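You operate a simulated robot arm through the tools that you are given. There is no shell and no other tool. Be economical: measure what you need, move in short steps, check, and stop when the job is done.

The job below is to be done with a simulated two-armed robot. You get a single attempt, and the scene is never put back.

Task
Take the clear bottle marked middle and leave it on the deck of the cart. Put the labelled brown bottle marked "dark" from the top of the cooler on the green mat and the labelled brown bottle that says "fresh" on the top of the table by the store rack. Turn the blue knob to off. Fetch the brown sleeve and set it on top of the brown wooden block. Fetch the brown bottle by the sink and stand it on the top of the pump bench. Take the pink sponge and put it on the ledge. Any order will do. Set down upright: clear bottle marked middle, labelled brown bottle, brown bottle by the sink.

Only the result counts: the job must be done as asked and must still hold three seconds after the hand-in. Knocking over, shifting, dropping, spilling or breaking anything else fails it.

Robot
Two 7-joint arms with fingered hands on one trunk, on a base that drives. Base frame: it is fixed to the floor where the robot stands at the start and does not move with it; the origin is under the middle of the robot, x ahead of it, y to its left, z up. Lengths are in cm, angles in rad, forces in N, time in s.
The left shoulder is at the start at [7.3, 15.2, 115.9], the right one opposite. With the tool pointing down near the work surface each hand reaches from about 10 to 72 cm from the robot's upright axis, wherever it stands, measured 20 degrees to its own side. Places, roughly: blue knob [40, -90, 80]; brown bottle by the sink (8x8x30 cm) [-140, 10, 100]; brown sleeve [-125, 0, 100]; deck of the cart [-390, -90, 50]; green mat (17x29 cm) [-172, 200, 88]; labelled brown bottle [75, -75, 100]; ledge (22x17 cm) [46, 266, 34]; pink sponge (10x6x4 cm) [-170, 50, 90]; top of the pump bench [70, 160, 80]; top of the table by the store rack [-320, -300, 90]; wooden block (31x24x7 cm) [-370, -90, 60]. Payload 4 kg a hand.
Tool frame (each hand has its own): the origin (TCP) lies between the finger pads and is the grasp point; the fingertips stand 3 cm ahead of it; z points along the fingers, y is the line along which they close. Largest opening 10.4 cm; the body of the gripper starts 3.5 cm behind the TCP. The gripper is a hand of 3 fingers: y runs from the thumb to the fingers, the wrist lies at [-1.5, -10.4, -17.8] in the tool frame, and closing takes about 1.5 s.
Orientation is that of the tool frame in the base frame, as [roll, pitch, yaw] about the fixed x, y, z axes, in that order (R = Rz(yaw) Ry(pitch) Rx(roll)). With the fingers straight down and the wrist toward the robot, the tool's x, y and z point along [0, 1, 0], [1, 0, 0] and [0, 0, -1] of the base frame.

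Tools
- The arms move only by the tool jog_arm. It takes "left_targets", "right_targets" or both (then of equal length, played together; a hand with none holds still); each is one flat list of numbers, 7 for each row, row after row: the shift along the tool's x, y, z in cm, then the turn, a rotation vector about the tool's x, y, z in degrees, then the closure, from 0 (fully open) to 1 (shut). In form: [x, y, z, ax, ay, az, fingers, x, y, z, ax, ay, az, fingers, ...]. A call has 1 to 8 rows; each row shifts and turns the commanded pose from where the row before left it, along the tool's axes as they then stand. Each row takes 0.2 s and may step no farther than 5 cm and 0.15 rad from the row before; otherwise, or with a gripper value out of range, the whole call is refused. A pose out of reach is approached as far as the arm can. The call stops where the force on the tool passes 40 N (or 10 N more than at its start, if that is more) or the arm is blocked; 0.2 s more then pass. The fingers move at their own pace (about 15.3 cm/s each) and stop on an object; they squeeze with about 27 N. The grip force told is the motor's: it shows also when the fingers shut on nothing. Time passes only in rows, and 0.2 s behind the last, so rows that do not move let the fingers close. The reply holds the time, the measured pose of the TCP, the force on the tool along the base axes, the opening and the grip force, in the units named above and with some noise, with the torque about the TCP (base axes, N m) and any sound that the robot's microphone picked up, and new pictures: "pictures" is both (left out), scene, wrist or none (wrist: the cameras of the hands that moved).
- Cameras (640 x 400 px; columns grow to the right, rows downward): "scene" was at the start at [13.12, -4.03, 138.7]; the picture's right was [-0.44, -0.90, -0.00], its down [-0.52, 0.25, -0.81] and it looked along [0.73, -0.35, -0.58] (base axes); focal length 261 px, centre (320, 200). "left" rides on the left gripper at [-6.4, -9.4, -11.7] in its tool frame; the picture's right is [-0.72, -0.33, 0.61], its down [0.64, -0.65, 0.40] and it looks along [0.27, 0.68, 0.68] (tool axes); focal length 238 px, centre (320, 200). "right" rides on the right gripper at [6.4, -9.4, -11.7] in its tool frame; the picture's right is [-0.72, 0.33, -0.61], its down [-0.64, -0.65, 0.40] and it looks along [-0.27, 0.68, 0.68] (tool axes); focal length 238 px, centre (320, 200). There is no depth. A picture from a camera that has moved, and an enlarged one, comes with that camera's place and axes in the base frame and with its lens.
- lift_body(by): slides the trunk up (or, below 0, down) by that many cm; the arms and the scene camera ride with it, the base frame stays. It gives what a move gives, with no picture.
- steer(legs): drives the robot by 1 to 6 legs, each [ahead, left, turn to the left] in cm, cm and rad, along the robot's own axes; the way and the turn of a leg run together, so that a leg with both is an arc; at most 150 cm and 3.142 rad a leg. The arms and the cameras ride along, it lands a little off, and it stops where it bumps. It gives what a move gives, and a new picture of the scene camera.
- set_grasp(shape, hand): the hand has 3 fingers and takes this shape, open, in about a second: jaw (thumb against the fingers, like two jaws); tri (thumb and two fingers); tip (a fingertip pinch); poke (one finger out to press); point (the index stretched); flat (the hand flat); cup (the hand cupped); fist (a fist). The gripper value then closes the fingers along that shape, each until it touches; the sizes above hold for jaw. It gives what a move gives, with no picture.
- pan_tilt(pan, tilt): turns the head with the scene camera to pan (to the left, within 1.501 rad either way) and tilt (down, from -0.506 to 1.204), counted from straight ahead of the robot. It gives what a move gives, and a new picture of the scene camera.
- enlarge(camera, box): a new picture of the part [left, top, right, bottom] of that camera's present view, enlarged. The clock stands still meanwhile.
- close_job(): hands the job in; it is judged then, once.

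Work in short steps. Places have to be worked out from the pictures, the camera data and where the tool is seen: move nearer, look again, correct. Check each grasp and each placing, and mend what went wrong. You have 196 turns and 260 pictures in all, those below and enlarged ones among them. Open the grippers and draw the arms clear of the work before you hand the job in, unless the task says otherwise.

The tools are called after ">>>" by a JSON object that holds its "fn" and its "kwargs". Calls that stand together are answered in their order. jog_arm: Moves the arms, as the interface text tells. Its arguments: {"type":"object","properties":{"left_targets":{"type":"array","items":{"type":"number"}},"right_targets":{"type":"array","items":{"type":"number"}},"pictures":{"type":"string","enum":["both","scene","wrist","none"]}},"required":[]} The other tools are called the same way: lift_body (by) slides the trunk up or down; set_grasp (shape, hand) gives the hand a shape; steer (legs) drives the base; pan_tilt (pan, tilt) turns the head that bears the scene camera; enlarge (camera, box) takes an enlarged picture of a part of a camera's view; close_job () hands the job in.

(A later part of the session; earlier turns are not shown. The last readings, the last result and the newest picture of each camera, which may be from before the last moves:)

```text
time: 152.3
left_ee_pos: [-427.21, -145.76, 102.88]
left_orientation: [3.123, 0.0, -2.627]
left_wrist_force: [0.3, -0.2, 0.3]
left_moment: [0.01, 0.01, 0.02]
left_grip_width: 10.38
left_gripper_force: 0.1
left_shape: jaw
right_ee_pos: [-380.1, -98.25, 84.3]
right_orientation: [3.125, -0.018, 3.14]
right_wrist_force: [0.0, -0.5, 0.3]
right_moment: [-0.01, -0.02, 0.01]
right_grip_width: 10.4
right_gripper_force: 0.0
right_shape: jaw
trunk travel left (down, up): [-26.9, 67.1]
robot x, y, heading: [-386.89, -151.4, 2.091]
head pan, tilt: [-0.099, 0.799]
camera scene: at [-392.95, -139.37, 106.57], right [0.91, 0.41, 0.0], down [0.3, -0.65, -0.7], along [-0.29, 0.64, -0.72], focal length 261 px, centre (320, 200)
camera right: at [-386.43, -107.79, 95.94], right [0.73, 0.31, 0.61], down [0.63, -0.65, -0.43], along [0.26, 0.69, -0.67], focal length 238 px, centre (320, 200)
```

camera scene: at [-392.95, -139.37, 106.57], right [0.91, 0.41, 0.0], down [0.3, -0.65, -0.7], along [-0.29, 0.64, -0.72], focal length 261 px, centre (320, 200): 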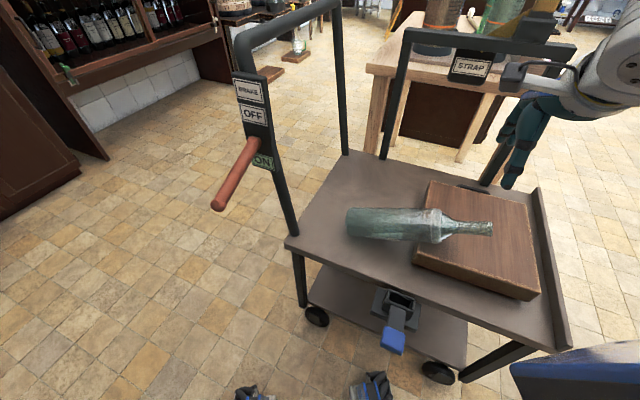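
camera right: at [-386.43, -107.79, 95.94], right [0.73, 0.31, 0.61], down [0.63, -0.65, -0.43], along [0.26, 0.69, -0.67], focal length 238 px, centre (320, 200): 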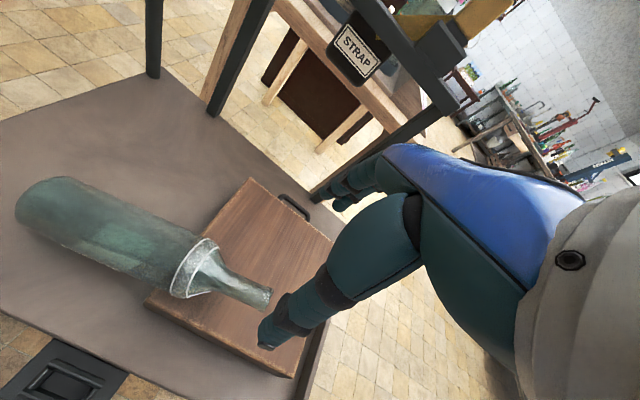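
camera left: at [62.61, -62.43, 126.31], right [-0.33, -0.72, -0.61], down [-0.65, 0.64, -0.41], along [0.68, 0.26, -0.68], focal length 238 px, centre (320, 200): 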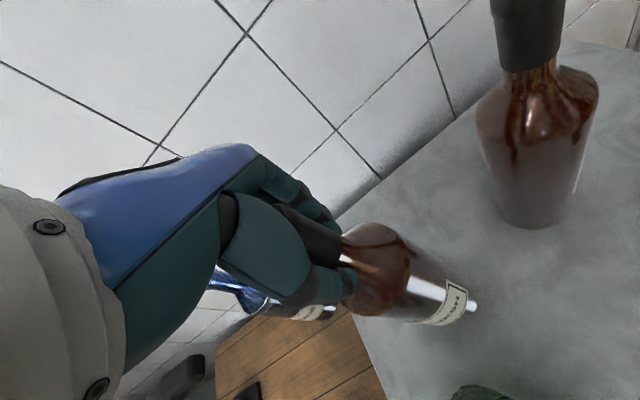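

Aligned over the neck. Descend to z≈67 and close.

>>> {"fn": "jog_arm", "kwargs": {"right_targets": [0, 0.3, 4.5, 0, 0, 0, 0, 0, 0, 4.5, 0, 0, 0, 0, 0, 0, 4.5, 0, 0, 0, 0, 0, 0, 3.5, 0, 0, 0, 0], "pictures": "wrist"}}

>>> {"fn": "enlarge", "kwargs": {"camera": "scene", "box": [320, 120, 580, 320]}}

```text
time: 153.3
left_ee_pos: [-427.17, -145.64, 102.76]
left_orientation: [3.123, -0.001, -2.627]
left_wrist_force: [0.2, 0.0, -0.1]
left_moment: [0.01, 0.04, -0.04]
left_grip_width: 10.4
left_gripper_force: 0.0
left_shape: jaw
right_ee_pos: [-380.37, -97.64, 67.21]
right_orientation: [3.126, -0.018, 3.14]
right_wrist_force: [-0.1, 0.3, -0.2]
right_moment: [-0.02, -0.02, 0.0]
right_grip_width: 10.38
right_gripper_force: 0.0
right_shape: jaw
trunk travel left (down, up): [-26.9, 67.1]
robot x, y, heading: [-387.19, -151.51, 2.098]
head pan, tilt: [-0.099, 0.799]
camera right: at [-386.73, -107.28, 78.82], right [0.73, 0.32, 0.61], down [0.63, -0.65, -0.43], along [0.26, 0.69, -0.67], focal length 238 px, centre (320, 200)
```

right: 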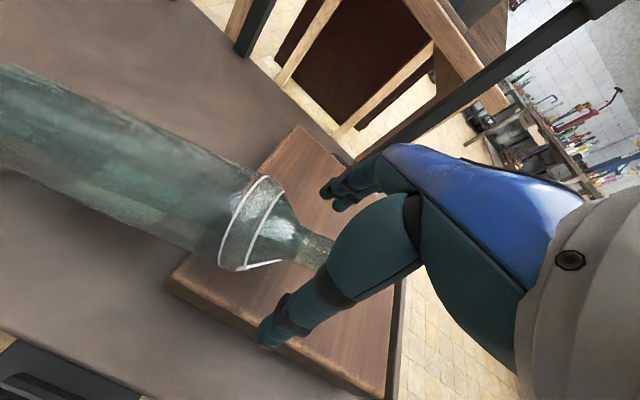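

```text
2.00 times, centred on (450, 220) of scene
camera zoom: at [-392.93, -139.28, 106.56], right [0.91, 0.41, 0.0], down [0.3, -0.65, -0.7], along [-0.29, 0.63, -0.72], focal length 521 px, centre (60, 160)
```

zoom: 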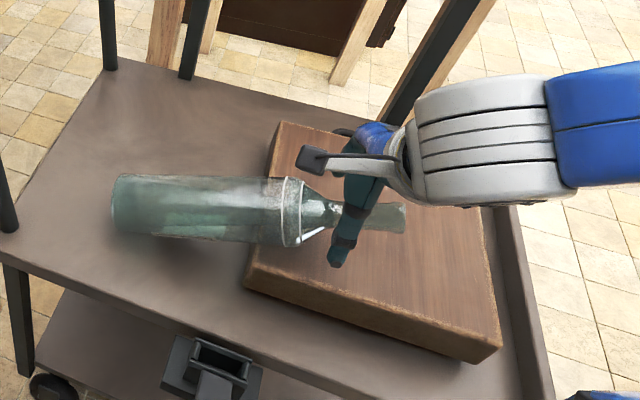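

Neck is between thumb and fingers. Close, then lift while drifting toward the base end so the bottle swings down.

>>> {"fn": "jog_arm", "kwargs": {"right_targets": [0, 0, 0, 0, 0, 0, 1, 0, 0, 0, 0, 0, 0, 1, 0, 0, 0, 0, 0, 0, 1, 0, 0, 0, 0, 0, 0, 1, 0, 0, 0, 0, 0, 0, 1, 0, 0, 0, 0, 0, 0, 1, 0.8, 0, -3, 0, 0, 0, 1, 0.8, 0, -3, 0, 0, 0, 1], "pictures": "scene"}}

```text
time: 155.1
left_ee_pos: [-427.08, -145.74, 102.82]
left_orientation: [3.121, 0.0, -2.625]
left_wrist_force: [0.6, 0.2, -0.4]
left_moment: [-0.01, 0.01, -0.02]
left_grip_width: 10.42
left_gripper_force: 0.0
left_shape: jaw
right_ee_pos: [-381.73, -98.02, 73.1]
right_orientation: [3.125, -0.015, 3.14]
right_wrist_force: [0.8, -0.2, -0.3]
right_moment: [-0.04, -0.03, 0.04]
right_grip_width: 1.68
right_gripper_force: 26.8
right_shape: jaw
trunk travel left (down, up): [-26.9, 67.1]
robot x, y, heading: [-387.3, -151.34, 2.095]
head pan, tilt: [-0.099, 0.799]
camera scene: at [-392.93, -139.39, 106.58], right [0.91, 0.41, 0.0], down [0.3, -0.65, -0.7], along [-0.29, 0.64, -0.72], focal length 261 px, centre (320, 200)
```

scene: 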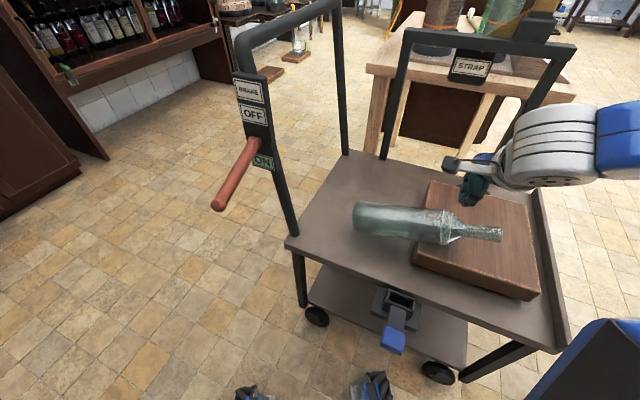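

The fingers closed above the neck. Open, back up a little, and re-measure.

>>> {"fn": "jog_arm", "kwargs": {"right_targets": [0, 0, -2, 0, 0, 0, 0, 0, 0, -2, 0, 0, 0, 0, 0, 0, 0, 0, 0, 0, 0, 0, 0, 0, 0, 0, 0, 0], "pictures": "wrist"}}

>>> {"fn": "enlarge", "kwargs": {"camera": "scene", "box": [320, 120, 580, 320]}}

```text
time: 156.1
left_ee_pos: [-427.1, -145.73, 102.78]
left_orientation: [3.123, -0.002, -2.626]
left_wrist_force: [-0.1, 1.1, -0.6]
left_moment: [0.04, -0.02, 0.01]
left_grip_width: 10.38
left_gripper_force: 0.1
left_shape: jaw
right_ee_pos: [-381.74, -97.93, 77.12]
right_orientation: [3.126, -0.018, 3.14]
right_wrist_force: [0.3, 0.0, -0.1]
right_moment: [0.0, 0.02, 0.03]
right_grip_width: 10.35
right_gripper_force: 0.0
right_shape: jaw
trunk travel left (down, up): [-26.9, 67.1]
robot x, y, heading: [-386.72, -151.39, 2.092]
head pan, tilt: [-0.099, 0.799]
camera right: at [-388.07, -107.53, 88.84], right [0.73, 0.32, 0.61], down [0.63, -0.65, -0.43], along [0.26, 0.69, -0.67], focal length 238 px, centre (320, 200)
```

right: 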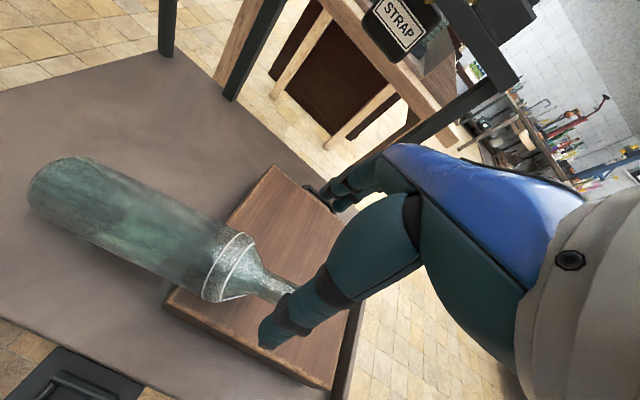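

```text
2.00 times, centred on (450, 220) of scene
camera zoom: at [-392.9, -139.35, 106.57], right [0.91, 0.41, 0.0], down [0.3, -0.65, -0.7], along [-0.29, 0.63, -0.72], focal length 521 px, centre (60, 160)
```

zoom: 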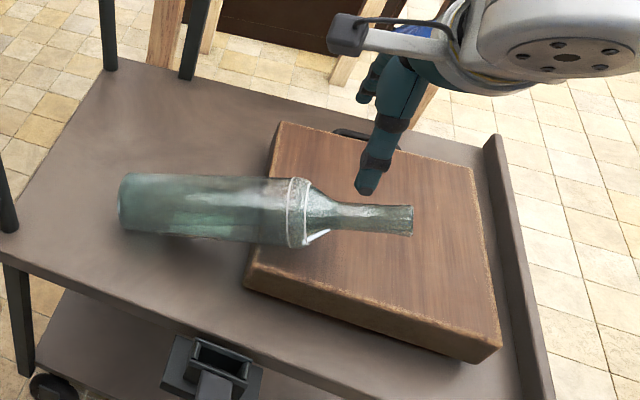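

Neck middle is at about (-379,-97.5,65) – lower than assumed. Re-approach to z≈63.7 and close.

>>> {"fn": "jog_arm", "kwargs": {"right_targets": [-2.2, 0.3, 3, 0, 0, 0, 0, 0, 0, 4, 0, 0, 0, 0, 0, 0, 4, 0, 0, 0, 0, 0, 0, 2.4, 0, 0, 0, 0], "pictures": "wrist"}}

>>> {"fn": "enlarge", "kwargs": {"camera": "scene", "box": [380, 140, 540, 280]}}

```text
time: 157.1
left_ee_pos: [-427.1, -145.64, 102.84]
left_orientation: [3.123, -0.001, -2.628]
left_wrist_force: [0.5, -0.5, 0.1]
left_moment: [0.0, 0.0, 0.01]
left_grip_width: 10.42
left_gripper_force: 0.2
left_shape: jaw
right_ee_pos: [-379.98, -97.29, 63.85]
right_orientation: [3.126, -0.018, -3.14]
right_wrist_force: [-0.4, 0.0, 0.4]
right_moment: [-0.02, 0.02, 0.03]
right_grip_width: 10.38
right_gripper_force: 0.1
right_shape: jaw
trunk travel left (down, up): [-26.9, 67.1]
robot x, y, heading: [-386.58, -151.16, 2.096]
head pan, tilt: [-0.099, 0.799]
camera right: at [-386.3, -106.87, 75.54], right [0.73, 0.32, 0.61], down [0.63, -0.65, -0.43], along [0.26, 0.69, -0.67], focal length 238 px, centre (320, 200)
```

right: 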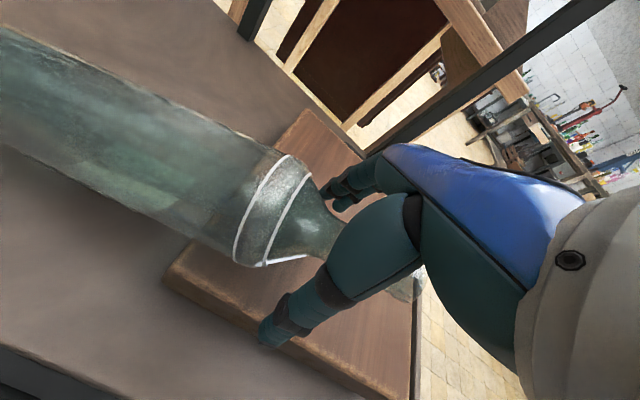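

```text
2.86 times, centred on (460, 210) of scene
camera zoom: at [-392.88, -139.28, 106.56], right [0.91, 0.41, 0.0], down [0.3, -0.65, -0.7], along [-0.29, 0.63, -0.72], focal length 745 px, centre (-80, 171)
```

zoom: 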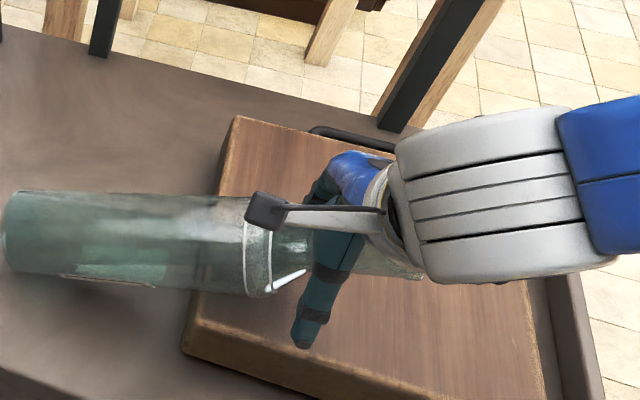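

>>> {"fn": "jog_arm", "kwargs": {"right_targets": [0, 0, 0, 0, 0, 0, 1, 0, 0, 0, 0, 0, 0, 1, 0, 0, 0, 0, 0, 0, 1, 0, 0, 0, 0, 0, 0, 1, 0, 0, 0, 0, 0, 0, 1, 0, 0, 0, 0, 0, 0, 1, 0.4, 0, -2, 0, 0, 0, 1], "pictures": "scene"}}

```text
time: 158.7
left_ee_pos: [-426.99, -145.73, 102.85]
left_orientation: [3.12, -0.001, -2.626]
left_wrist_force: [0.5, 0.5, 0.0]
left_moment: [0.04, 0.01, -0.01]
left_grip_width: 10.41
left_gripper_force: 0.0
left_shape: jaw
right_ee_pos: [-380.34, -97.36, 66.03]
right_orientation: [3.126, -0.017, -3.14]
right_wrist_force: [0.3, 0.4, -2.1]
right_moment: [0.04, -0.13, -0.04]
right_grip_width: 0.83
right_gripper_force: 26.9
right_shape: jaw
trunk travel left (down, up): [-26.9, 67.1]
robot x, y, heading: [-386.71, -151.25, 2.092]
head pan, tilt: [-0.099, 0.799]
camera scene: at [-392.9, -139.35, 106.57], right [0.91, 0.41, 0.0], down [0.3, -0.65, -0.7], along [-0.29, 0.63, -0.72], focal length 261 px, centre (320, 200)
```

scene: 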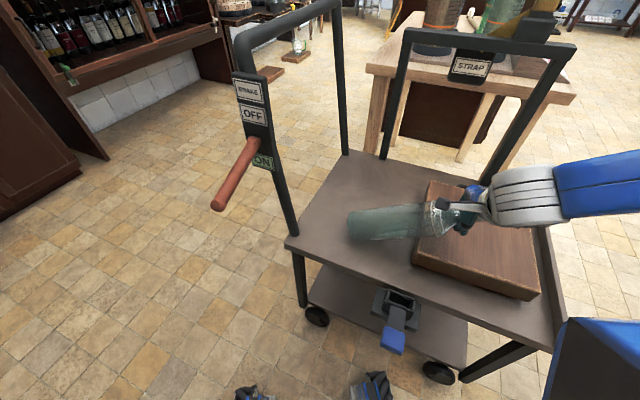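

>>> {"fn": "enlarge", "kwargs": {"camera": "scene", "box": [380, 140, 540, 280]}}

>>> {"fn": "enlarge", "kwargs": {"camera": "right", "box": [160, 60, 480, 380]}}

```text
2.86 times, centred on (460, 210) of scene
camera zoom: at [-392.9, -139.35, 106.57], right [0.91, 0.41, 0.0], down [0.3, -0.65, -0.7], along [-0.29, 0.63, -0.72], focal length 745 px, centre (-80, 171)
```

zoom: 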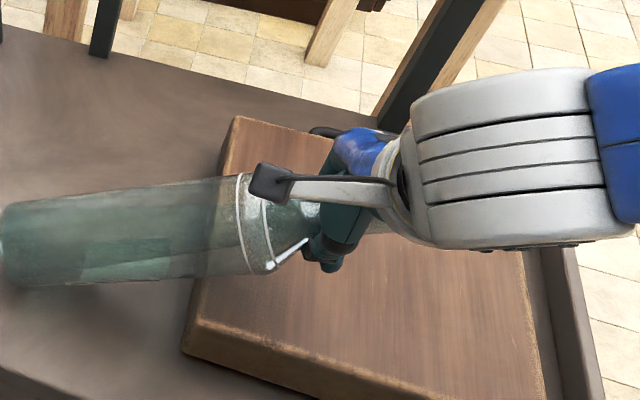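

```text
1.25 times, centred on (320, 220) of right
camera zoom: at [-386.74, -106.97, 77.63], right [0.73, 0.32, 0.61], down [0.63, -0.65, -0.43], along [0.26, 0.69, -0.67], focal length 298 px, centre (320, 175)
```

zoom: 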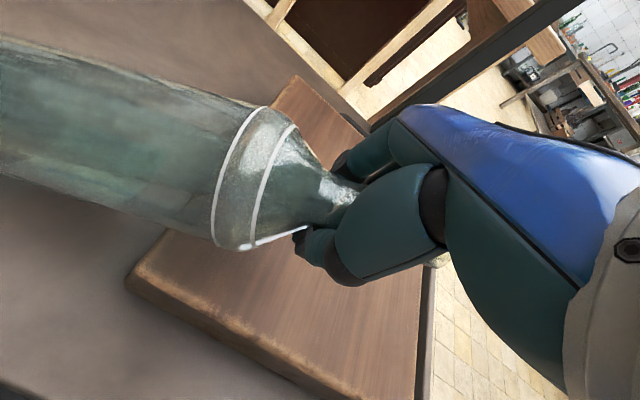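

The fingers wrap the neck near the shoulder – held. Continue lifting and drifting to -x so it swings down.

>>> {"fn": "jog_arm", "kwargs": {"right_targets": [1.2, 0, -3, 0, 0, 0, 1, 1.2, 0, -3, 0, 0, 0, 1, 1.2, 0, -3, 0, 0, 0, 1, 1.2, 0, -3, 0, 0, 0, 1, 1.2, 0, -3, 0, 0, 0, 1], "pictures": "both"}}

```text
time: 159.9
left_ee_pos: [-427.2, -145.75, 102.82]
left_orientation: [3.12, 0.001, -2.628]
left_wrist_force: [-0.5, 0.5, 0.5]
left_moment: [0.02, 0.01, 0.01]
left_grip_width: 10.43
left_gripper_force: 0.0
left_shape: jaw
right_ee_pos: [-386.05, -97.65, 81.33]
right_orientation: [3.126, -0.016, -3.141]
right_wrist_force: [0.5, -0.3, -5.1]
right_moment: [0.05, -0.5, 0.01]
right_grip_width: 0.76
right_gripper_force: 26.8
right_shape: jaw
trunk travel left (down, up): [-26.9, 67.1]
robot x, y, heading: [-386.52, -151.41, 2.094]
head pan, tilt: [-0.099, 0.799]
camera scene: at [-392.99, -139.37, 106.56], right [0.91, 0.41, 0.0], down [0.3, -0.65, -0.7], along [-0.29, 0.63, -0.72], focal length 261 px, centre (320, 200)
camera right: at [-392.5, -107.15, 92.85], right [0.73, 0.32, 0.61], down [0.63, -0.65, -0.42], along [0.26, 0.69, -0.67], focal length 238 px, centre (320, 200)
```

scene: 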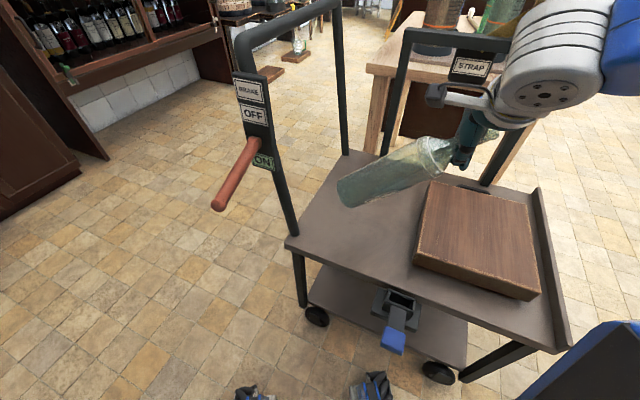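
right: 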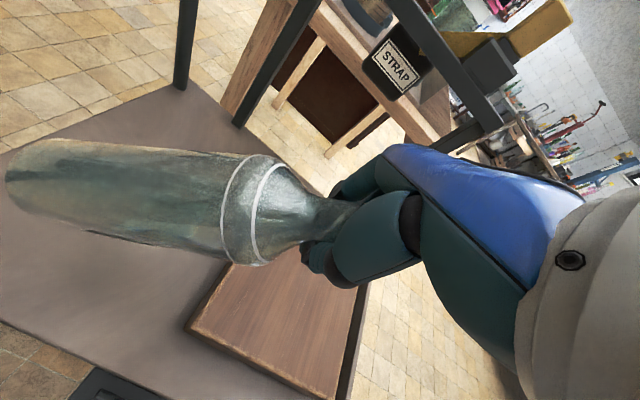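

Bottle is lifted but tilted ~60° in the grip, base toward -x. I move it over to +x/up for room, then rotate the hand about its closing axis to bring the bottle upright.

>>> {"fn": "jog_arm", "kwargs": {"right_targets": [-3.5, 0, -3, 0, 0, 0, 1, -3.5, 0, -3, 0, 0, 0, 1, -3.5, 0, -3, 0, 0, 0, 1, 0, 0, -3, 0, -6, 0, 1, 0, 0, 0, 0, -8, 0, 1, 0, 0, 0, 0, -8, 0, 1, 0, 0, 0, 0, -8, 0, 1], "pictures": "both"}}

```text
time: 161.5
left_ee_pos: [-427.21, -145.54, 102.79]
left_orientation: [3.122, 0.0, -2.626]
left_wrist_force: [-0.3, -0.5, -0.2]
left_moment: [0.04, -0.03, 0.02]
left_grip_width: 10.41
left_gripper_force: 0.1
left_shape: jaw
right_ee_pos: [-375.37, -97.66, 92.65]
right_orientation: [3.124, 0.509, 3.131]
right_wrist_force: [0.4, -0.5, -3.3]
right_moment: [-0.01, -0.1, 0.01]
right_grip_width: 0.71
right_gripper_force: 26.7
right_shape: jaw
trunk travel left (down, up): [-26.9, 67.1]
robot x, y, heading: [-386.87, -151.21, 2.09]
head pan, tilt: [-0.099, 0.799]
camera scene: at [-392.96, -139.29, 106.55], right [0.91, 0.41, 0.0], down [0.3, -0.65, -0.7], along [-0.29, 0.63, -0.72], focal length 261 px, centre (320, 200)
camera right: at [-386.81, -107.16, 99.71], right [0.33, 0.31, 0.89], down [0.76, -0.65, -0.05], along [0.57, 0.69, -0.45], focal length 238 px, centre (320, 200)
```

scene: 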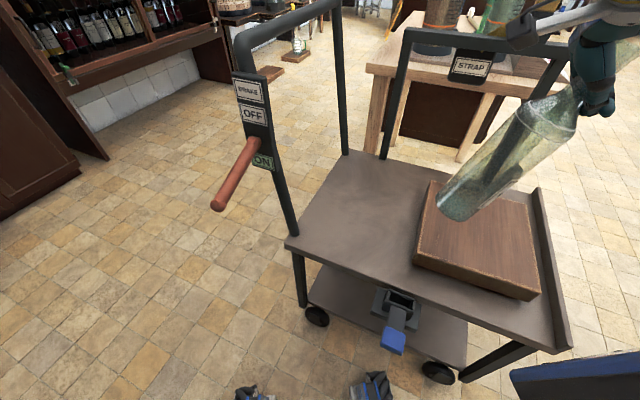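
right: 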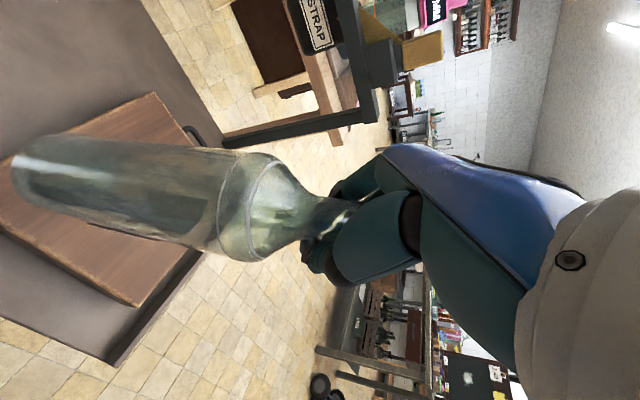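

Now about 15–20° off vertical. Rotate another ~14° and compare with the posts.

>>> {"fn": "jog_arm", "kwargs": {"right_targets": [0, 0, 0, 0, -7, 0, 1, 0, 0, 0, 0, -7, 0, 1], "pictures": "both"}}

```text
time: 162.1
left_ee_pos: [-427.26, -145.63, 102.71]
left_orientation: [3.122, 0.001, -2.627]
left_wrist_force: [-1.7, -0.5, 0.0]
left_moment: [-0.02, 0.03, -0.03]
left_grip_width: 10.4
left_gripper_force: 0.0
left_shape: jaw
right_ee_pos: [-375.39, -97.69, 92.74]
right_orientation: [3.12, 0.753, 3.126]
right_wrist_force: [0.9, -0.5, 0.4]
right_moment: [0.0, 0.05, 0.02]
right_grip_width: 0.7
right_gripper_force: 26.9
right_shape: jaw
trunk travel left (down, up): [-26.9, 67.1]
robot x, y, heading: [-387.06, -151.15, 2.096]
head pan, tilt: [-0.099, 0.799]
camera scene: at [-393.02, -139.33, 106.56], right [0.91, 0.41, 0.0], down [0.3, -0.65, -0.7], along [-0.29, 0.63, -0.72], focal length 261 px, centre (320, 200)
camera right: at [-388.19, -107.11, 96.8], right [0.11, 0.31, 0.94], down [0.74, -0.66, 0.13], along [0.66, 0.69, -0.3], focal length 238 px, centre (320, 200)
```

scene: 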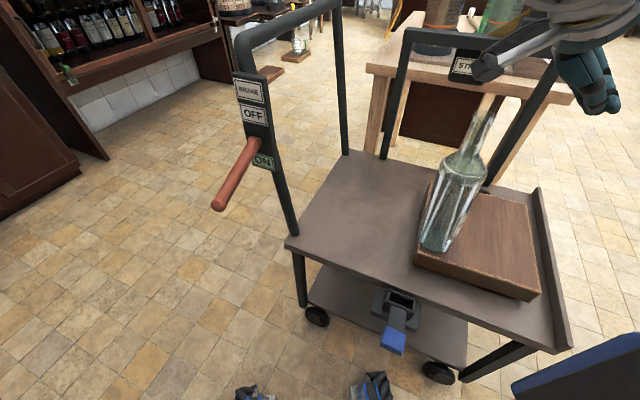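
right: 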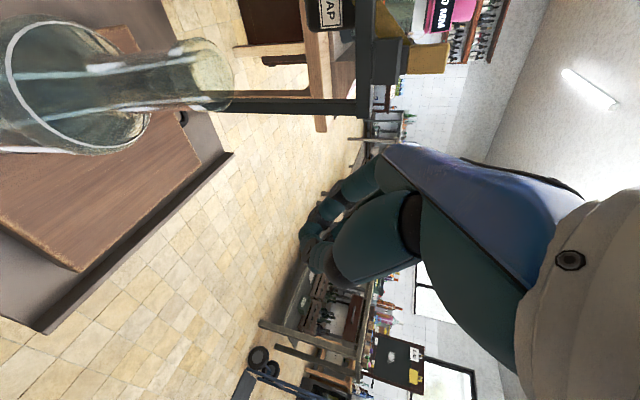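

The bottle slipped from the fingers; it appears upright over the block. I look again after a short wait.

>>> {"fn": "jog_arm", "kwargs": {"right_targets": [0, 0, 0, 0, 0, 0, 1, 0, 0, 0, 0, 0, 0, 1], "pictures": "both"}}

```text
time: 162.7
left_ee_pos: [-427.14, -145.7, 102.71]
left_orientation: [3.12, -0.001, -2.624]
left_wrist_force: [-0.3, -0.1, 0.3]
left_moment: [-0.02, 0.01, -0.03]
left_grip_width: 10.4
left_gripper_force: 0.0
left_shape: jaw
right_ee_pos: [-375.29, -97.76, 92.78]
right_orientation: [3.118, 0.752, 3.124]
right_wrist_force: [0.1, 0.4, -0.3]
right_moment: [0.01, -0.02, 0.0]
right_grip_width: 0.69
right_gripper_force: 26.9
right_shape: jaw
trunk travel left (down, up): [-26.9, 67.1]
robot x, y, heading: [-386.86, -151.02, 2.098]
head pan, tilt: [-0.099, 0.799]
camera scene: at [-392.93, -139.36, 106.57], right [0.91, 0.41, 0.0], down [0.3, -0.65, -0.7], along [-0.29, 0.63, -0.72], focal length 261 px, centre (320, 200)
camera right: at [-388.1, -107.14, 96.81], right [0.11, 0.31, 0.94], down [0.74, -0.66, 0.13], along [0.66, 0.69, -0.3], focal length 238 px, centre (320, 200)
```

scene: 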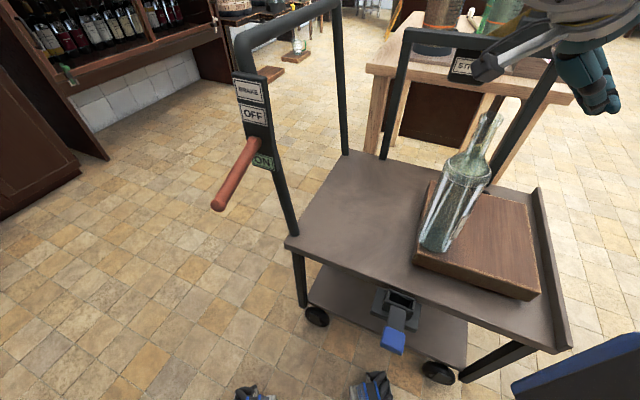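
right: 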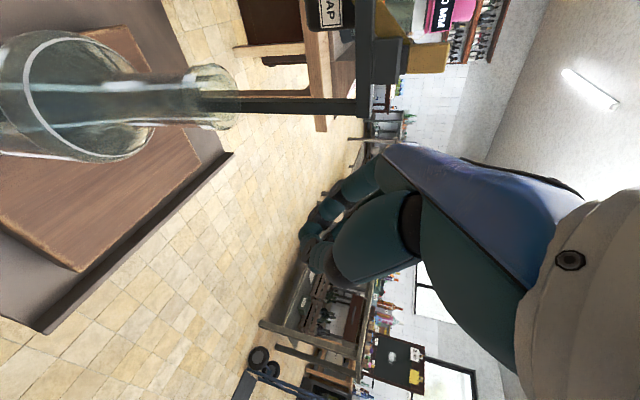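

By luck the bottle now stands upright on the block near its left edge (-384,-96.5). I withdraw the hand straight up, then restore vertical orientation.

>>> {"fn": "jog_arm", "kwargs": {"right_targets": [-3.1, 0, -3.3, 0, 0, 0, 1, -3.1, 0, -3.3, 0, 0, 0, 1, -3.1, 0, -3.3, 0, 0, 0, 1, -3.1, 0, -3.3, 0, 0, 0, 0.5, 0, 0, 0, 0, 8, 0, 0, 0, 0, 0, 0, 8, 0, 0, 0, 0, 0, 0, 8, 0, 0, 0, 0, 0, 0, 8, 0, 0], "pictures": "none"}}

>>> {"fn": "jog_arm", "kwargs": {"right_targets": [0, 0, 0, 0, 8, 0, 0, 0, 0, 0, 0, 3, 0, 0], "pictures": "both"}}

```text
time: 164.5
left_ee_pos: [-427.05, -145.55, 102.78]
left_orientation: [3.12, -0.002, -2.626]
left_wrist_force: [0.1, -0.1, 0.6]
left_moment: [0.0, 0.01, -0.03]
left_grip_width: 10.39
left_gripper_force: 0.1
left_shape: jaw
right_ee_pos: [-375.17, -98.18, 110.78]
right_orientation: [3.124, 0.189, 3.136]
right_wrist_force: [0.4, -0.1, 0.4]
right_moment: [0.0, 0.01, -0.04]
right_grip_width: 10.35
right_gripper_force: 0.1
right_shape: jaw
trunk travel left (down, up): [-26.9, 67.1]
robot x, y, heading: [-386.77, -150.98, 2.093]
head pan, tilt: [-0.099, 0.799]
```

```text
time: 165.1
left_ee_pos: [-426.98, -145.55, 102.86]
left_orientation: [3.121, -0.002, -2.626]
left_wrist_force: [-0.5, -0.6, -0.2]
left_moment: [0.02, -0.02, -0.01]
left_grip_width: 10.39
left_gripper_force: 0.0
left_shape: jaw
right_ee_pos: [-375.12, -98.03, 110.97]
right_orientation: [3.126, -0.002, 3.139]
right_wrist_force: [0.0, -0.9, 0.4]
right_moment: [-0.02, 0.02, 0.0]
right_grip_width: 10.37
right_gripper_force: 0.1
right_shape: jaw
trunk travel left (down, up): [-26.9, 67.1]
robot x, y, heading: [-386.73, -151.18, 2.094]
head pan, tilt: [-0.099, 0.799]
camera scene: at [-392.82, -139.3, 106.57], right [0.91, 0.41, 0.0], down [0.3, -0.65, -0.7], along [-0.29, 0.63, -0.72], focal length 261 px, centre (320, 200)
camera right: at [-381.63, -107.58, 122.4], right [0.72, 0.32, 0.62], down [0.64, -0.65, -0.42], along [0.27, 0.69, -0.67], focal length 238 px, centre (320, 200)
```

scene: 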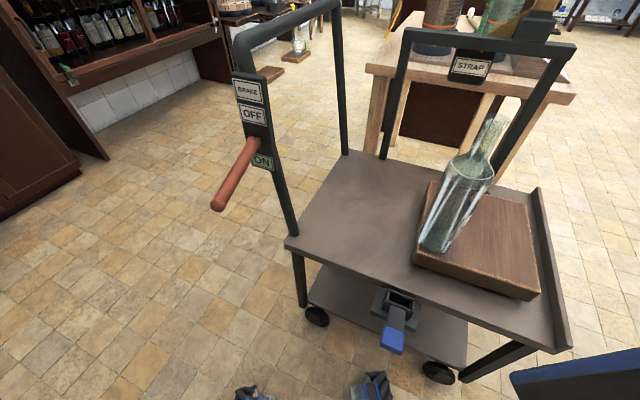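
right: 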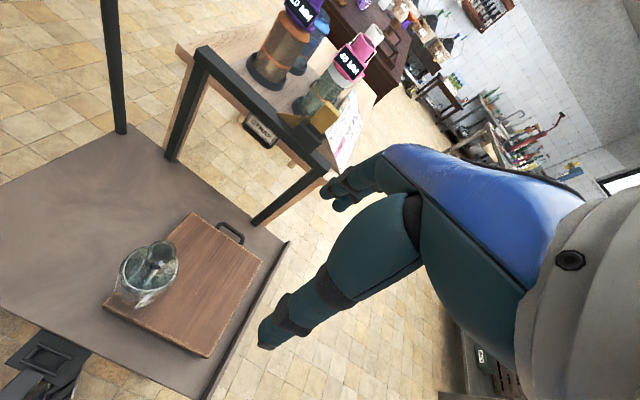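

The bottle is upright on the block, mouth at (-383.8,-97,87.5). I align above and descend onto the neck.

>>> {"fn": "jog_arm", "kwargs": {"right_targets": [4.4, 0.4, 0, 0, 0, 0, 0, 4.4, 0.4, 0, 0, 0, 0, 0, 0, 0, 4.5, 0, 0, 0, 0, 0, 0, 4.5, 0, 0, 0, 0, 0, 0, 4, 0, 0, 0, 0], "pictures": "both"}}

```text
time: 166.3
left_ee_pos: [-427.21, -145.66, 102.79]
left_orientation: [3.122, 0.001, -2.625]
left_wrist_force: [-0.4, 0.3, -0.1]
left_moment: [-0.01, 0.01, 0.0]
left_grip_width: 10.4
left_gripper_force: 0.0
left_shape: jaw
right_ee_pos: [-384.07, -96.94, 97.92]
right_orientation: [3.126, -0.001, 3.14]
right_wrist_force: [-0.9, -0.1, 0.2]
right_moment: [0.0, -0.01, 0.02]
right_grip_width: 10.39
right_gripper_force: 0.1
right_shape: jaw
trunk travel left (down, up): [-26.9, 67.1]
robot x, y, heading: [-386.96, -151.32, 2.096]
head pan, tilt: [-0.099, 0.799]
camera scene: at [-392.99, -139.37, 106.57], right [0.91, 0.41, 0.0], down [0.3, -0.65, -0.7], along [-0.29, 0.63, -0.72], focal length 261 px, centre (320, 200)
camera right: at [-390.64, -106.51, 109.53], right [0.72, 0.32, 0.62], down [0.64, -0.65, -0.41], along [0.27, 0.69, -0.67], focal length 238 px, centre (320, 200)
```

scene: 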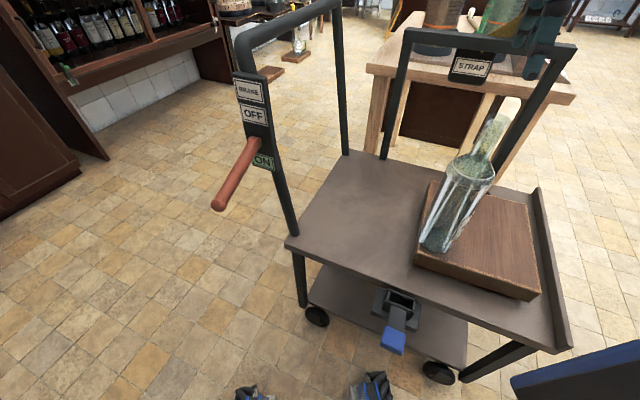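
right: 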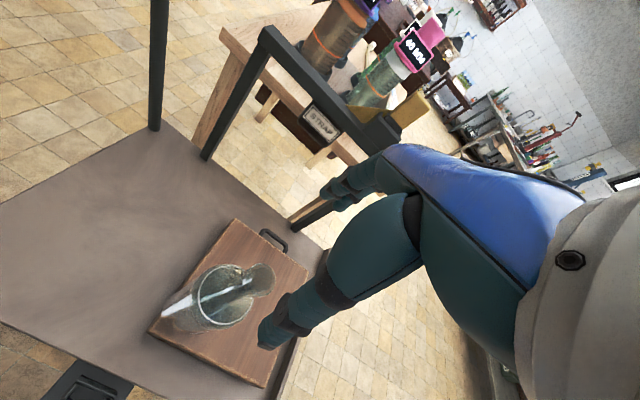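

Mouth at (-383.7,-97.3,~88.5), aligned. Descend to z≈85.5 and close.

>>> {"fn": "jog_arm", "kwargs": {"right_targets": [0, -0.3, 4, 0, 0, 0, 0, 0, 0, 4, 0, 0, 0, 0, 0, 0, 4, 0, 0, 0, 0], "pictures": "both"}}

```text
time: 167.1
left_ee_pos: [-427.11, -145.67, 102.87]
left_orientation: [3.122, -0.001, -2.625]
left_wrist_force: [0.1, -0.6, 0.4]
left_moment: [0.01, 0.02, 0.03]
left_grip_width: 10.38
left_gripper_force: 0.0
left_shape: jaw
right_ee_pos: [-384.1, -97.03, 85.81]
right_orientation: [3.127, 0.001, 3.138]
right_wrist_force: [-0.2, 0.3, -0.2]
right_moment: [-0.04, -0.02, 0.0]
right_grip_width: 10.38
right_gripper_force: 0.1
right_shape: jaw
trunk travel left (down, up): [-26.9, 67.1]
robot x, y, heading: [-387.06, -151.28, 2.093]
head pan, tilt: [-0.099, 0.799]
camera scene: at [-392.94, -139.29, 106.56], right [0.91, 0.41, 0.0], down [0.3, -0.65, -0.7], along [-0.29, 0.63, -0.72], focal length 261 px, centre (320, 200)
camera right: at [-390.61, -106.55, 97.29], right [0.72, 0.32, 0.62], down [0.64, -0.65, -0.41], along [0.27, 0.69, -0.67], focal length 238 px, centre (320, 200)
```

scene: 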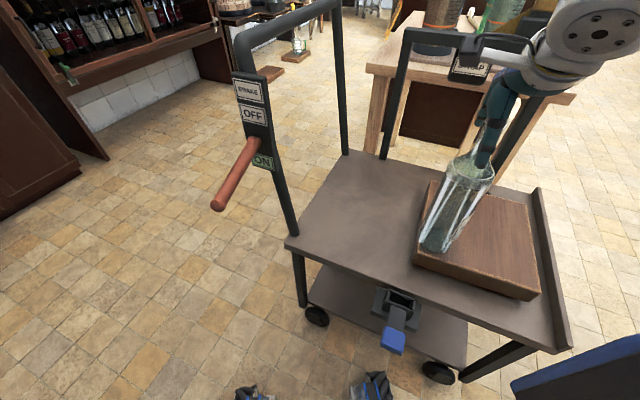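
right: 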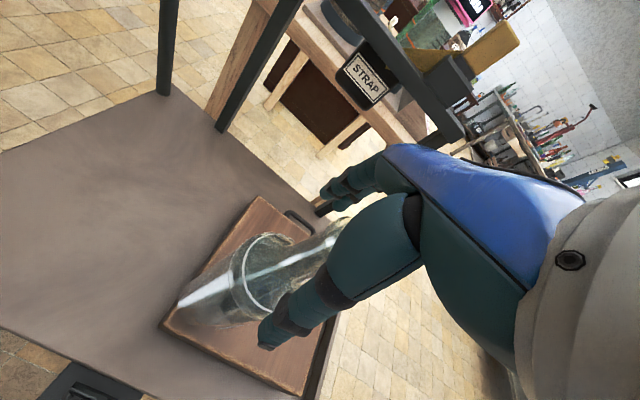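

Neck between the fingers. Close and lift slightly.

>>> {"fn": "jog_arm", "kwargs": {"right_targets": [0, 0, 0.7, 0, 0, 0, 0, 0, 0, 0, 0, 0, 0, 1, 0, 0, 0, 0, 0, 0, 1, 0, 0, 0, 0, 0, 0, 1, 0, 0, 0, 0, 0, 0, 1, 0, 0, 0, 0, 0, 0, 1, 0, 0, -1.5, 0, 0, 0, 1, 0, 0, -1.5, 0, 0, 0, 1], "pictures": "both"}}

```text
time: 168.9
left_ee_pos: [-427.2, -145.72, 102.81]
left_orientation: [3.123, -0.001, -2.628]
left_wrist_force: [0.8, 0.3, 0.4]
left_moment: [-0.01, -0.01, -0.04]
left_grip_width: 10.38
left_gripper_force: 0.1
left_shape: jaw
right_ee_pos: [-384.12, -97.2, 88.26]
right_orientation: [3.127, 0.0, 3.14]
right_wrist_force: [0.9, -0.2, -4.1]
right_moment: [0.06, 0.04, -0.01]
right_grip_width: 2.14
right_gripper_force: 26.8
right_shape: jaw
trunk travel left (down, up): [-26.9, 67.1]
robot x, y, heading: [-386.63, -151.39, 2.09]
head pan, tilt: [-0.099, 0.799]
camera scene: at [-392.92, -139.3, 106.56], right [0.91, 0.41, 0.0], down [0.3, -0.65, -0.7], along [-0.29, 0.63, -0.72], focal length 261 px, centre (320, 200)
camera right: at [-390.65, -106.76, 99.74], right [0.72, 0.32, 0.62], down [0.64, -0.65, -0.41], along [0.27, 0.69, -0.67], focal length 238 px, centre (320, 200)
```

scene: 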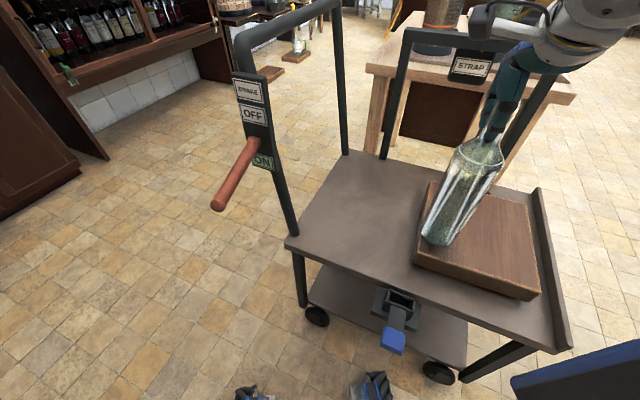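
right: 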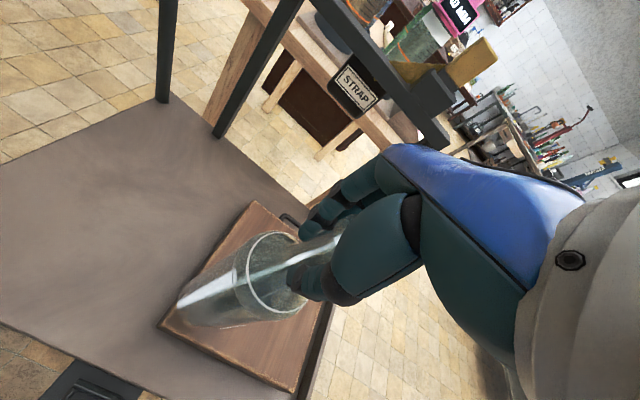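

Upright and lifted. Move slowly ~15 cm in -x to the strip.

>>> {"fn": "jog_arm", "kwargs": {"right_targets": [1, 0, -0.5, 0, 0, 0, 1, 2, 0, 0, 0, 0, 0, 1, 2.2, 0.3, 0, 0, 0, 0, 1, 2.2, 0.4, 0, 0, 0, 0, 1, 2.2, 0.4, 0, 0, 0, 0, 1, 2.2, 0.4, 0, 0, 0, 0, 1, 2, 0, 0, 0, 0, 0, 1, 1, 0, 0, 0, 0, 0, 1], "pictures": "both"}}

```text
time: 170.7
left_ee_pos: [-427.18, -145.54, 102.85]
left_orientation: [3.121, -0.002, -2.626]
left_wrist_force: [0.2, -0.3, -0.4]
left_moment: [-0.01, 0.01, 0.02]
left_grip_width: 10.4
left_gripper_force: 0.0
left_shape: jaw
right_ee_pos: [-397.46, -95.48, 88.82]
right_orientation: [3.126, 0.001, 3.138]
right_wrist_force: [0.2, -0.1, -4.0]
right_moment: [-0.04, -0.01, -0.01]
right_grip_width: 2.16
right_gripper_force: 27.7
right_shape: jaw
right hand out of reach, approached as far as the arm can: row 7, 8
trunk travel left (down, up): [-26.9, 67.1]
robot x, y, heading: [-386.88, -150.85, 2.087]
head pan, tilt: [-0.099, 0.799]
camera scene: at [-392.91, -139.32, 106.57], right [0.91, 0.41, 0.0], down [0.3, -0.65, -0.7], along [-0.29, 0.63, -0.72], focal length 261 px, centre (320, 200)
camera right: at [-404.01, -105.08, 100.44], right [0.72, 0.31, 0.62], down [0.64, -0.65, -0.41], along [0.27, 0.69, -0.67], focal length 238 px, centre (320, 200)
```

scene: 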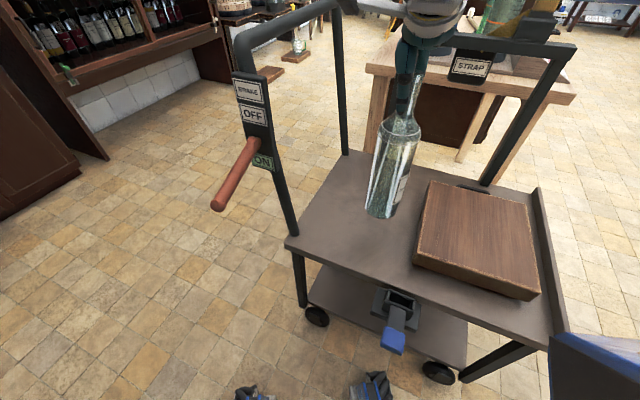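
right: 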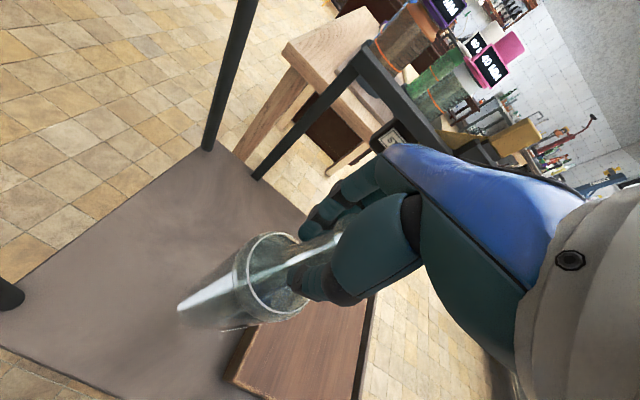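

Upright (matches vertical vanishing point), clear of block. Lower 9 cm with the trunk, then feel with the arm.

>>> {"fn": "lift_body", "kwargs": {"by": -8.5}}

>>> {"fn": "jog_arm", "kwargs": {"right_targets": [0, 0, 0.5, 0, 0, 0, 1, 0, 0, 0.5, 0, 0, 0, 1], "pictures": "none"}}

```text
time: 171.9
left_ee_pos: [-427.16, -145.73, 94.38]
left_orientation: [3.121, -0.002, -2.626]
left_wrist_force: [-0.8, 0.9, -0.7]
left_moment: [0.02, 0.0, -0.01]
left_grip_width: 10.39
left_gripper_force: 0.1
left_shape: jaw
right_ee_pos: [-397.52, -95.52, 80.41]
right_orientation: [3.126, -0.002, 3.141]
right_wrist_force: [-0.3, -0.3, -3.0]
right_moment: [0.02, 0.01, 0.0]
right_grip_width: 2.14
right_gripper_force: 26.7
right_shape: jaw
trunk travel left (down, up): [-18.4, 75.6]
robot x, y, heading: [-386.95, -151.15, 2.092]
head pan, tilt: [-0.099, 0.799]
```

```text
time: 172.5
left_ee_pos: [-427.24, -145.65, 94.27]
left_orientation: [3.121, 0.0, -2.627]
left_wrist_force: [-0.4, -0.8, 0.1]
left_moment: [-0.04, -0.02, 0.0]
left_grip_width: 10.4
left_gripper_force: 0.0
left_shape: jaw
right_ee_pos: [-397.5, -95.38, 79.36]
right_orientation: [3.125, 0.002, -3.141]
right_wrist_force: [0.3, -0.2, -4.1]
right_moment: [0.02, 0.03, 0.0]
right_grip_width: 2.12
right_gripper_force: 26.9
right_shape: jaw
trunk travel left (down, up): [-18.4, 75.6]
robot x, y, heading: [-386.69, -151.48, 2.091]
head pan, tilt: [-0.099, 0.799]
```

>>> {"fn": "jog_arm", "kwargs": {"right_targets": [0, 0, 0.4, 0, 0, 0, 1, 0, 0, 0.4, 0, 0, 0, 1], "pictures": "none"}}

>>> {"fn": "jog_arm", "kwargs": {"right_targets": [0, 0, 0.4, 0, 0, 0, 1], "pictures": "scene"}}

```text
time: 173.1
left_ee_pos: [-427.23, -145.9, 94.35]
left_orientation: [3.12, 0.001, -2.627]
left_wrist_force: [-1.0, 1.0, 0.3]
left_moment: [0.03, -0.03, 0.0]
left_grip_width: 10.42
left_gripper_force: 0.0
left_shape: jaw
right_ee_pos: [-397.65, -95.55, 79.07]
right_orientation: [3.118, -0.004, -3.14]
right_wrist_force: [-2.3, 0.6, 18.3]
right_moment: [-0.11, 0.01, -0.03]
right_grip_width: 2.24
right_gripper_force: 27.2
right_shape: jaw
trunk travel left (down, up): [-18.4, 75.6]
robot x, y, heading: [-386.71, -150.7, 2.094]
head pan, tilt: [-0.099, 0.799]
```

```text
time: 173.5
left_ee_pos: [-427.09, -146.14, 94.43]
left_orientation: [3.117, 0.002, -2.627]
left_wrist_force: [0.0, -0.2, 0.2]
left_moment: [0.01, 0.02, -0.04]
left_grip_width: 10.43
left_gripper_force: 0.0
left_shape: jaw
right_ee_pos: [-397.63, -95.82, 78.8]
right_orientation: [3.113, -0.007, 3.141]
right_wrist_force: [-4.5, 1.7, 36.9]
right_moment: [-0.16, 0.01, -0.02]
right_grip_width: 2.39
right_gripper_force: 27.3
right_shape: jaw
trunk travel left (down, up): [-18.4, 75.6]
robot x, y, heading: [-387.0, -151.33, 2.092]
head pan, tilt: [-0.099, 0.799]
camera scene: at [-393.0, -139.87, 98.2], right [0.91, 0.41, 0.0], down [0.3, -0.65, -0.7], along [-0.29, 0.64, -0.71], focal length 261 px, centre (320, 200)
```

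scene: 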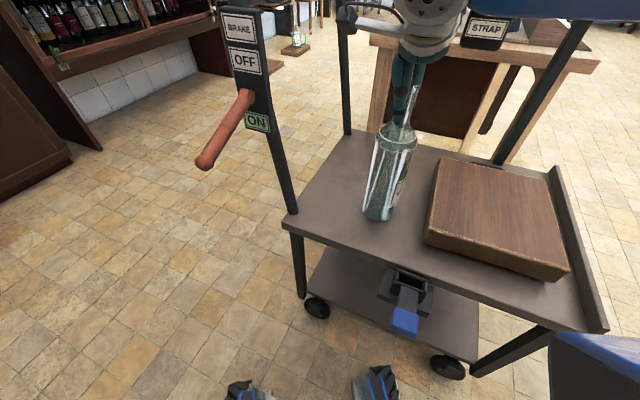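

Firm contact with the deck. Ease up, open, look.

>>> {"fn": "jog_arm", "kwargs": {"right_targets": [0, 0, -0.5, 0, 0, 0, 1, 0, 0, -0.2, 0, 0, 0, 1, 0, 0, 0, 0, 0, 0, 0.75, 0, 0, 0, 0, 0, 0, 0.5, 0, 0, 0, 0, 0, 0, 0.2, 0, 0, 0, 0, 0, 0, 0, 0, 0, 0, 0, 0, 0, 0], "pictures": "both"}}

```text
time: 175.1
left_ee_pos: [-427.26, -145.7, 94.22]
left_orientation: [3.121, 0.0, -2.628]
left_wrist_force: [-0.5, 0.3, 0.1]
left_moment: [0.0, 0.01, 0.03]
left_grip_width: 10.39
left_gripper_force: 0.0
left_shape: jaw
right_ee_pos: [-397.69, -95.6, 78.79]
right_orientation: [3.126, 0.002, 3.141]
right_wrist_force: [0.5, 0.3, -0.5]
right_moment: [0.01, -0.03, -0.01]
right_grip_width: 10.4
right_gripper_force: 0.1
right_shape: jaw
trunk travel left (down, up): [-18.4, 75.6]
robot x, y, heading: [-387.02, -151.07, 2.094]
head pan, tilt: [-0.099, 0.799]
camera scene: at [-392.96, -139.34, 98.06], right [0.91, 0.41, 0.0], down [0.3, -0.65, -0.7], along [-0.29, 0.63, -0.72], focal length 261 px, centre (320, 200)
camera right: at [-404.12, -105.13, 90.37], right [0.72, 0.32, 0.62], down [0.64, -0.65, -0.41], along [0.27, 0.69, -0.67], focal length 238 px, centre (320, 200)
```

scene: 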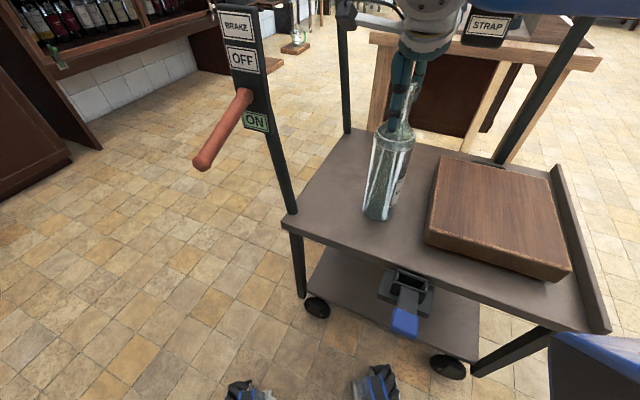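
right: 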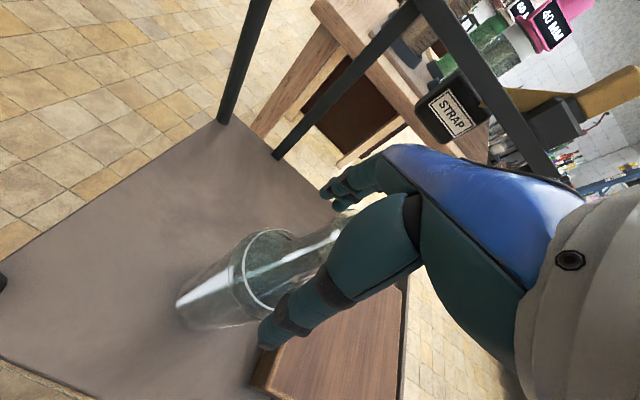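

Clear MIDDLE bottle stands upright on the deck. Raise straight up clear of it, then back away.

>>> {"fn": "lift_body", "kwargs": {"by": 38}}

>>> {"fn": "jog_arm", "kwargs": {"right_targets": [-3, -4, 0, 0, 0, 0, 0, -3, -4, 0, 0, 0, 0, 0, -3, -4, 0, 0, 0, 0, 0, 0, -4, 0, 0, 0, 0, 0], "pictures": "scene"}}

```text
time: 178.8
left_ee_pos: [-427.25, -145.78, 132.4]
left_orientation: [3.123, 0.001, -2.627]
left_wrist_force: [0.3, 0.1, 0.3]
left_moment: [0.01, 0.01, 0.02]
left_grip_width: 10.38
left_gripper_force: 0.1
left_shape: jaw
right_ee_pos: [-397.68, -95.5, 116.78]
right_orientation: [3.126, -0.001, 3.138]
right_wrist_force: [-0.3, 1.0, -0.8]
right_moment: [-0.02, 0.0, -0.01]
right_grip_width: 10.38
right_gripper_force: 0.0
right_shape: jaw
trunk travel left (down, up): [-56.4, 37.6]
robot x, y, heading: [-387.19, -150.77, 2.097]
head pan, tilt: [-0.099, 0.799]
```

```text
time: 179.8
left_ee_pos: [-427.23, -145.89, 132.22]
left_orientation: [3.12, 0.001, -2.626]
left_wrist_force: [-0.4, 0.0, 0.2]
left_moment: [0.02, 0.0, -0.01]
left_grip_width: 10.38
left_gripper_force: 0.1
left_shape: jaw
right_ee_pos: [-388.38, -111.78, 116.62]
right_orientation: [3.128, 0.001, 3.14]
right_wrist_force: [-0.1, -0.2, -0.7]
right_moment: [0.03, -0.04, -0.02]
right_grip_width: 10.39
right_gripper_force: 0.1
right_shape: jaw
trunk travel left (down, up): [-56.4, 37.6]
robot x, y, heading: [-387.08, -151.3, 2.092]
head pan, tilt: [-0.099, 0.799]
camera scene: at [-392.95, -139.56, 136.09], right [0.91, 0.41, 0.0], down [0.3, -0.65, -0.7], along [-0.29, 0.64, -0.72], focal length 261 px, centre (320, 200)
```

scene: 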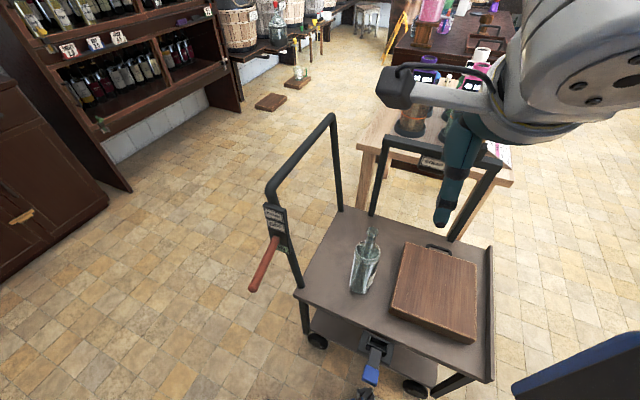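

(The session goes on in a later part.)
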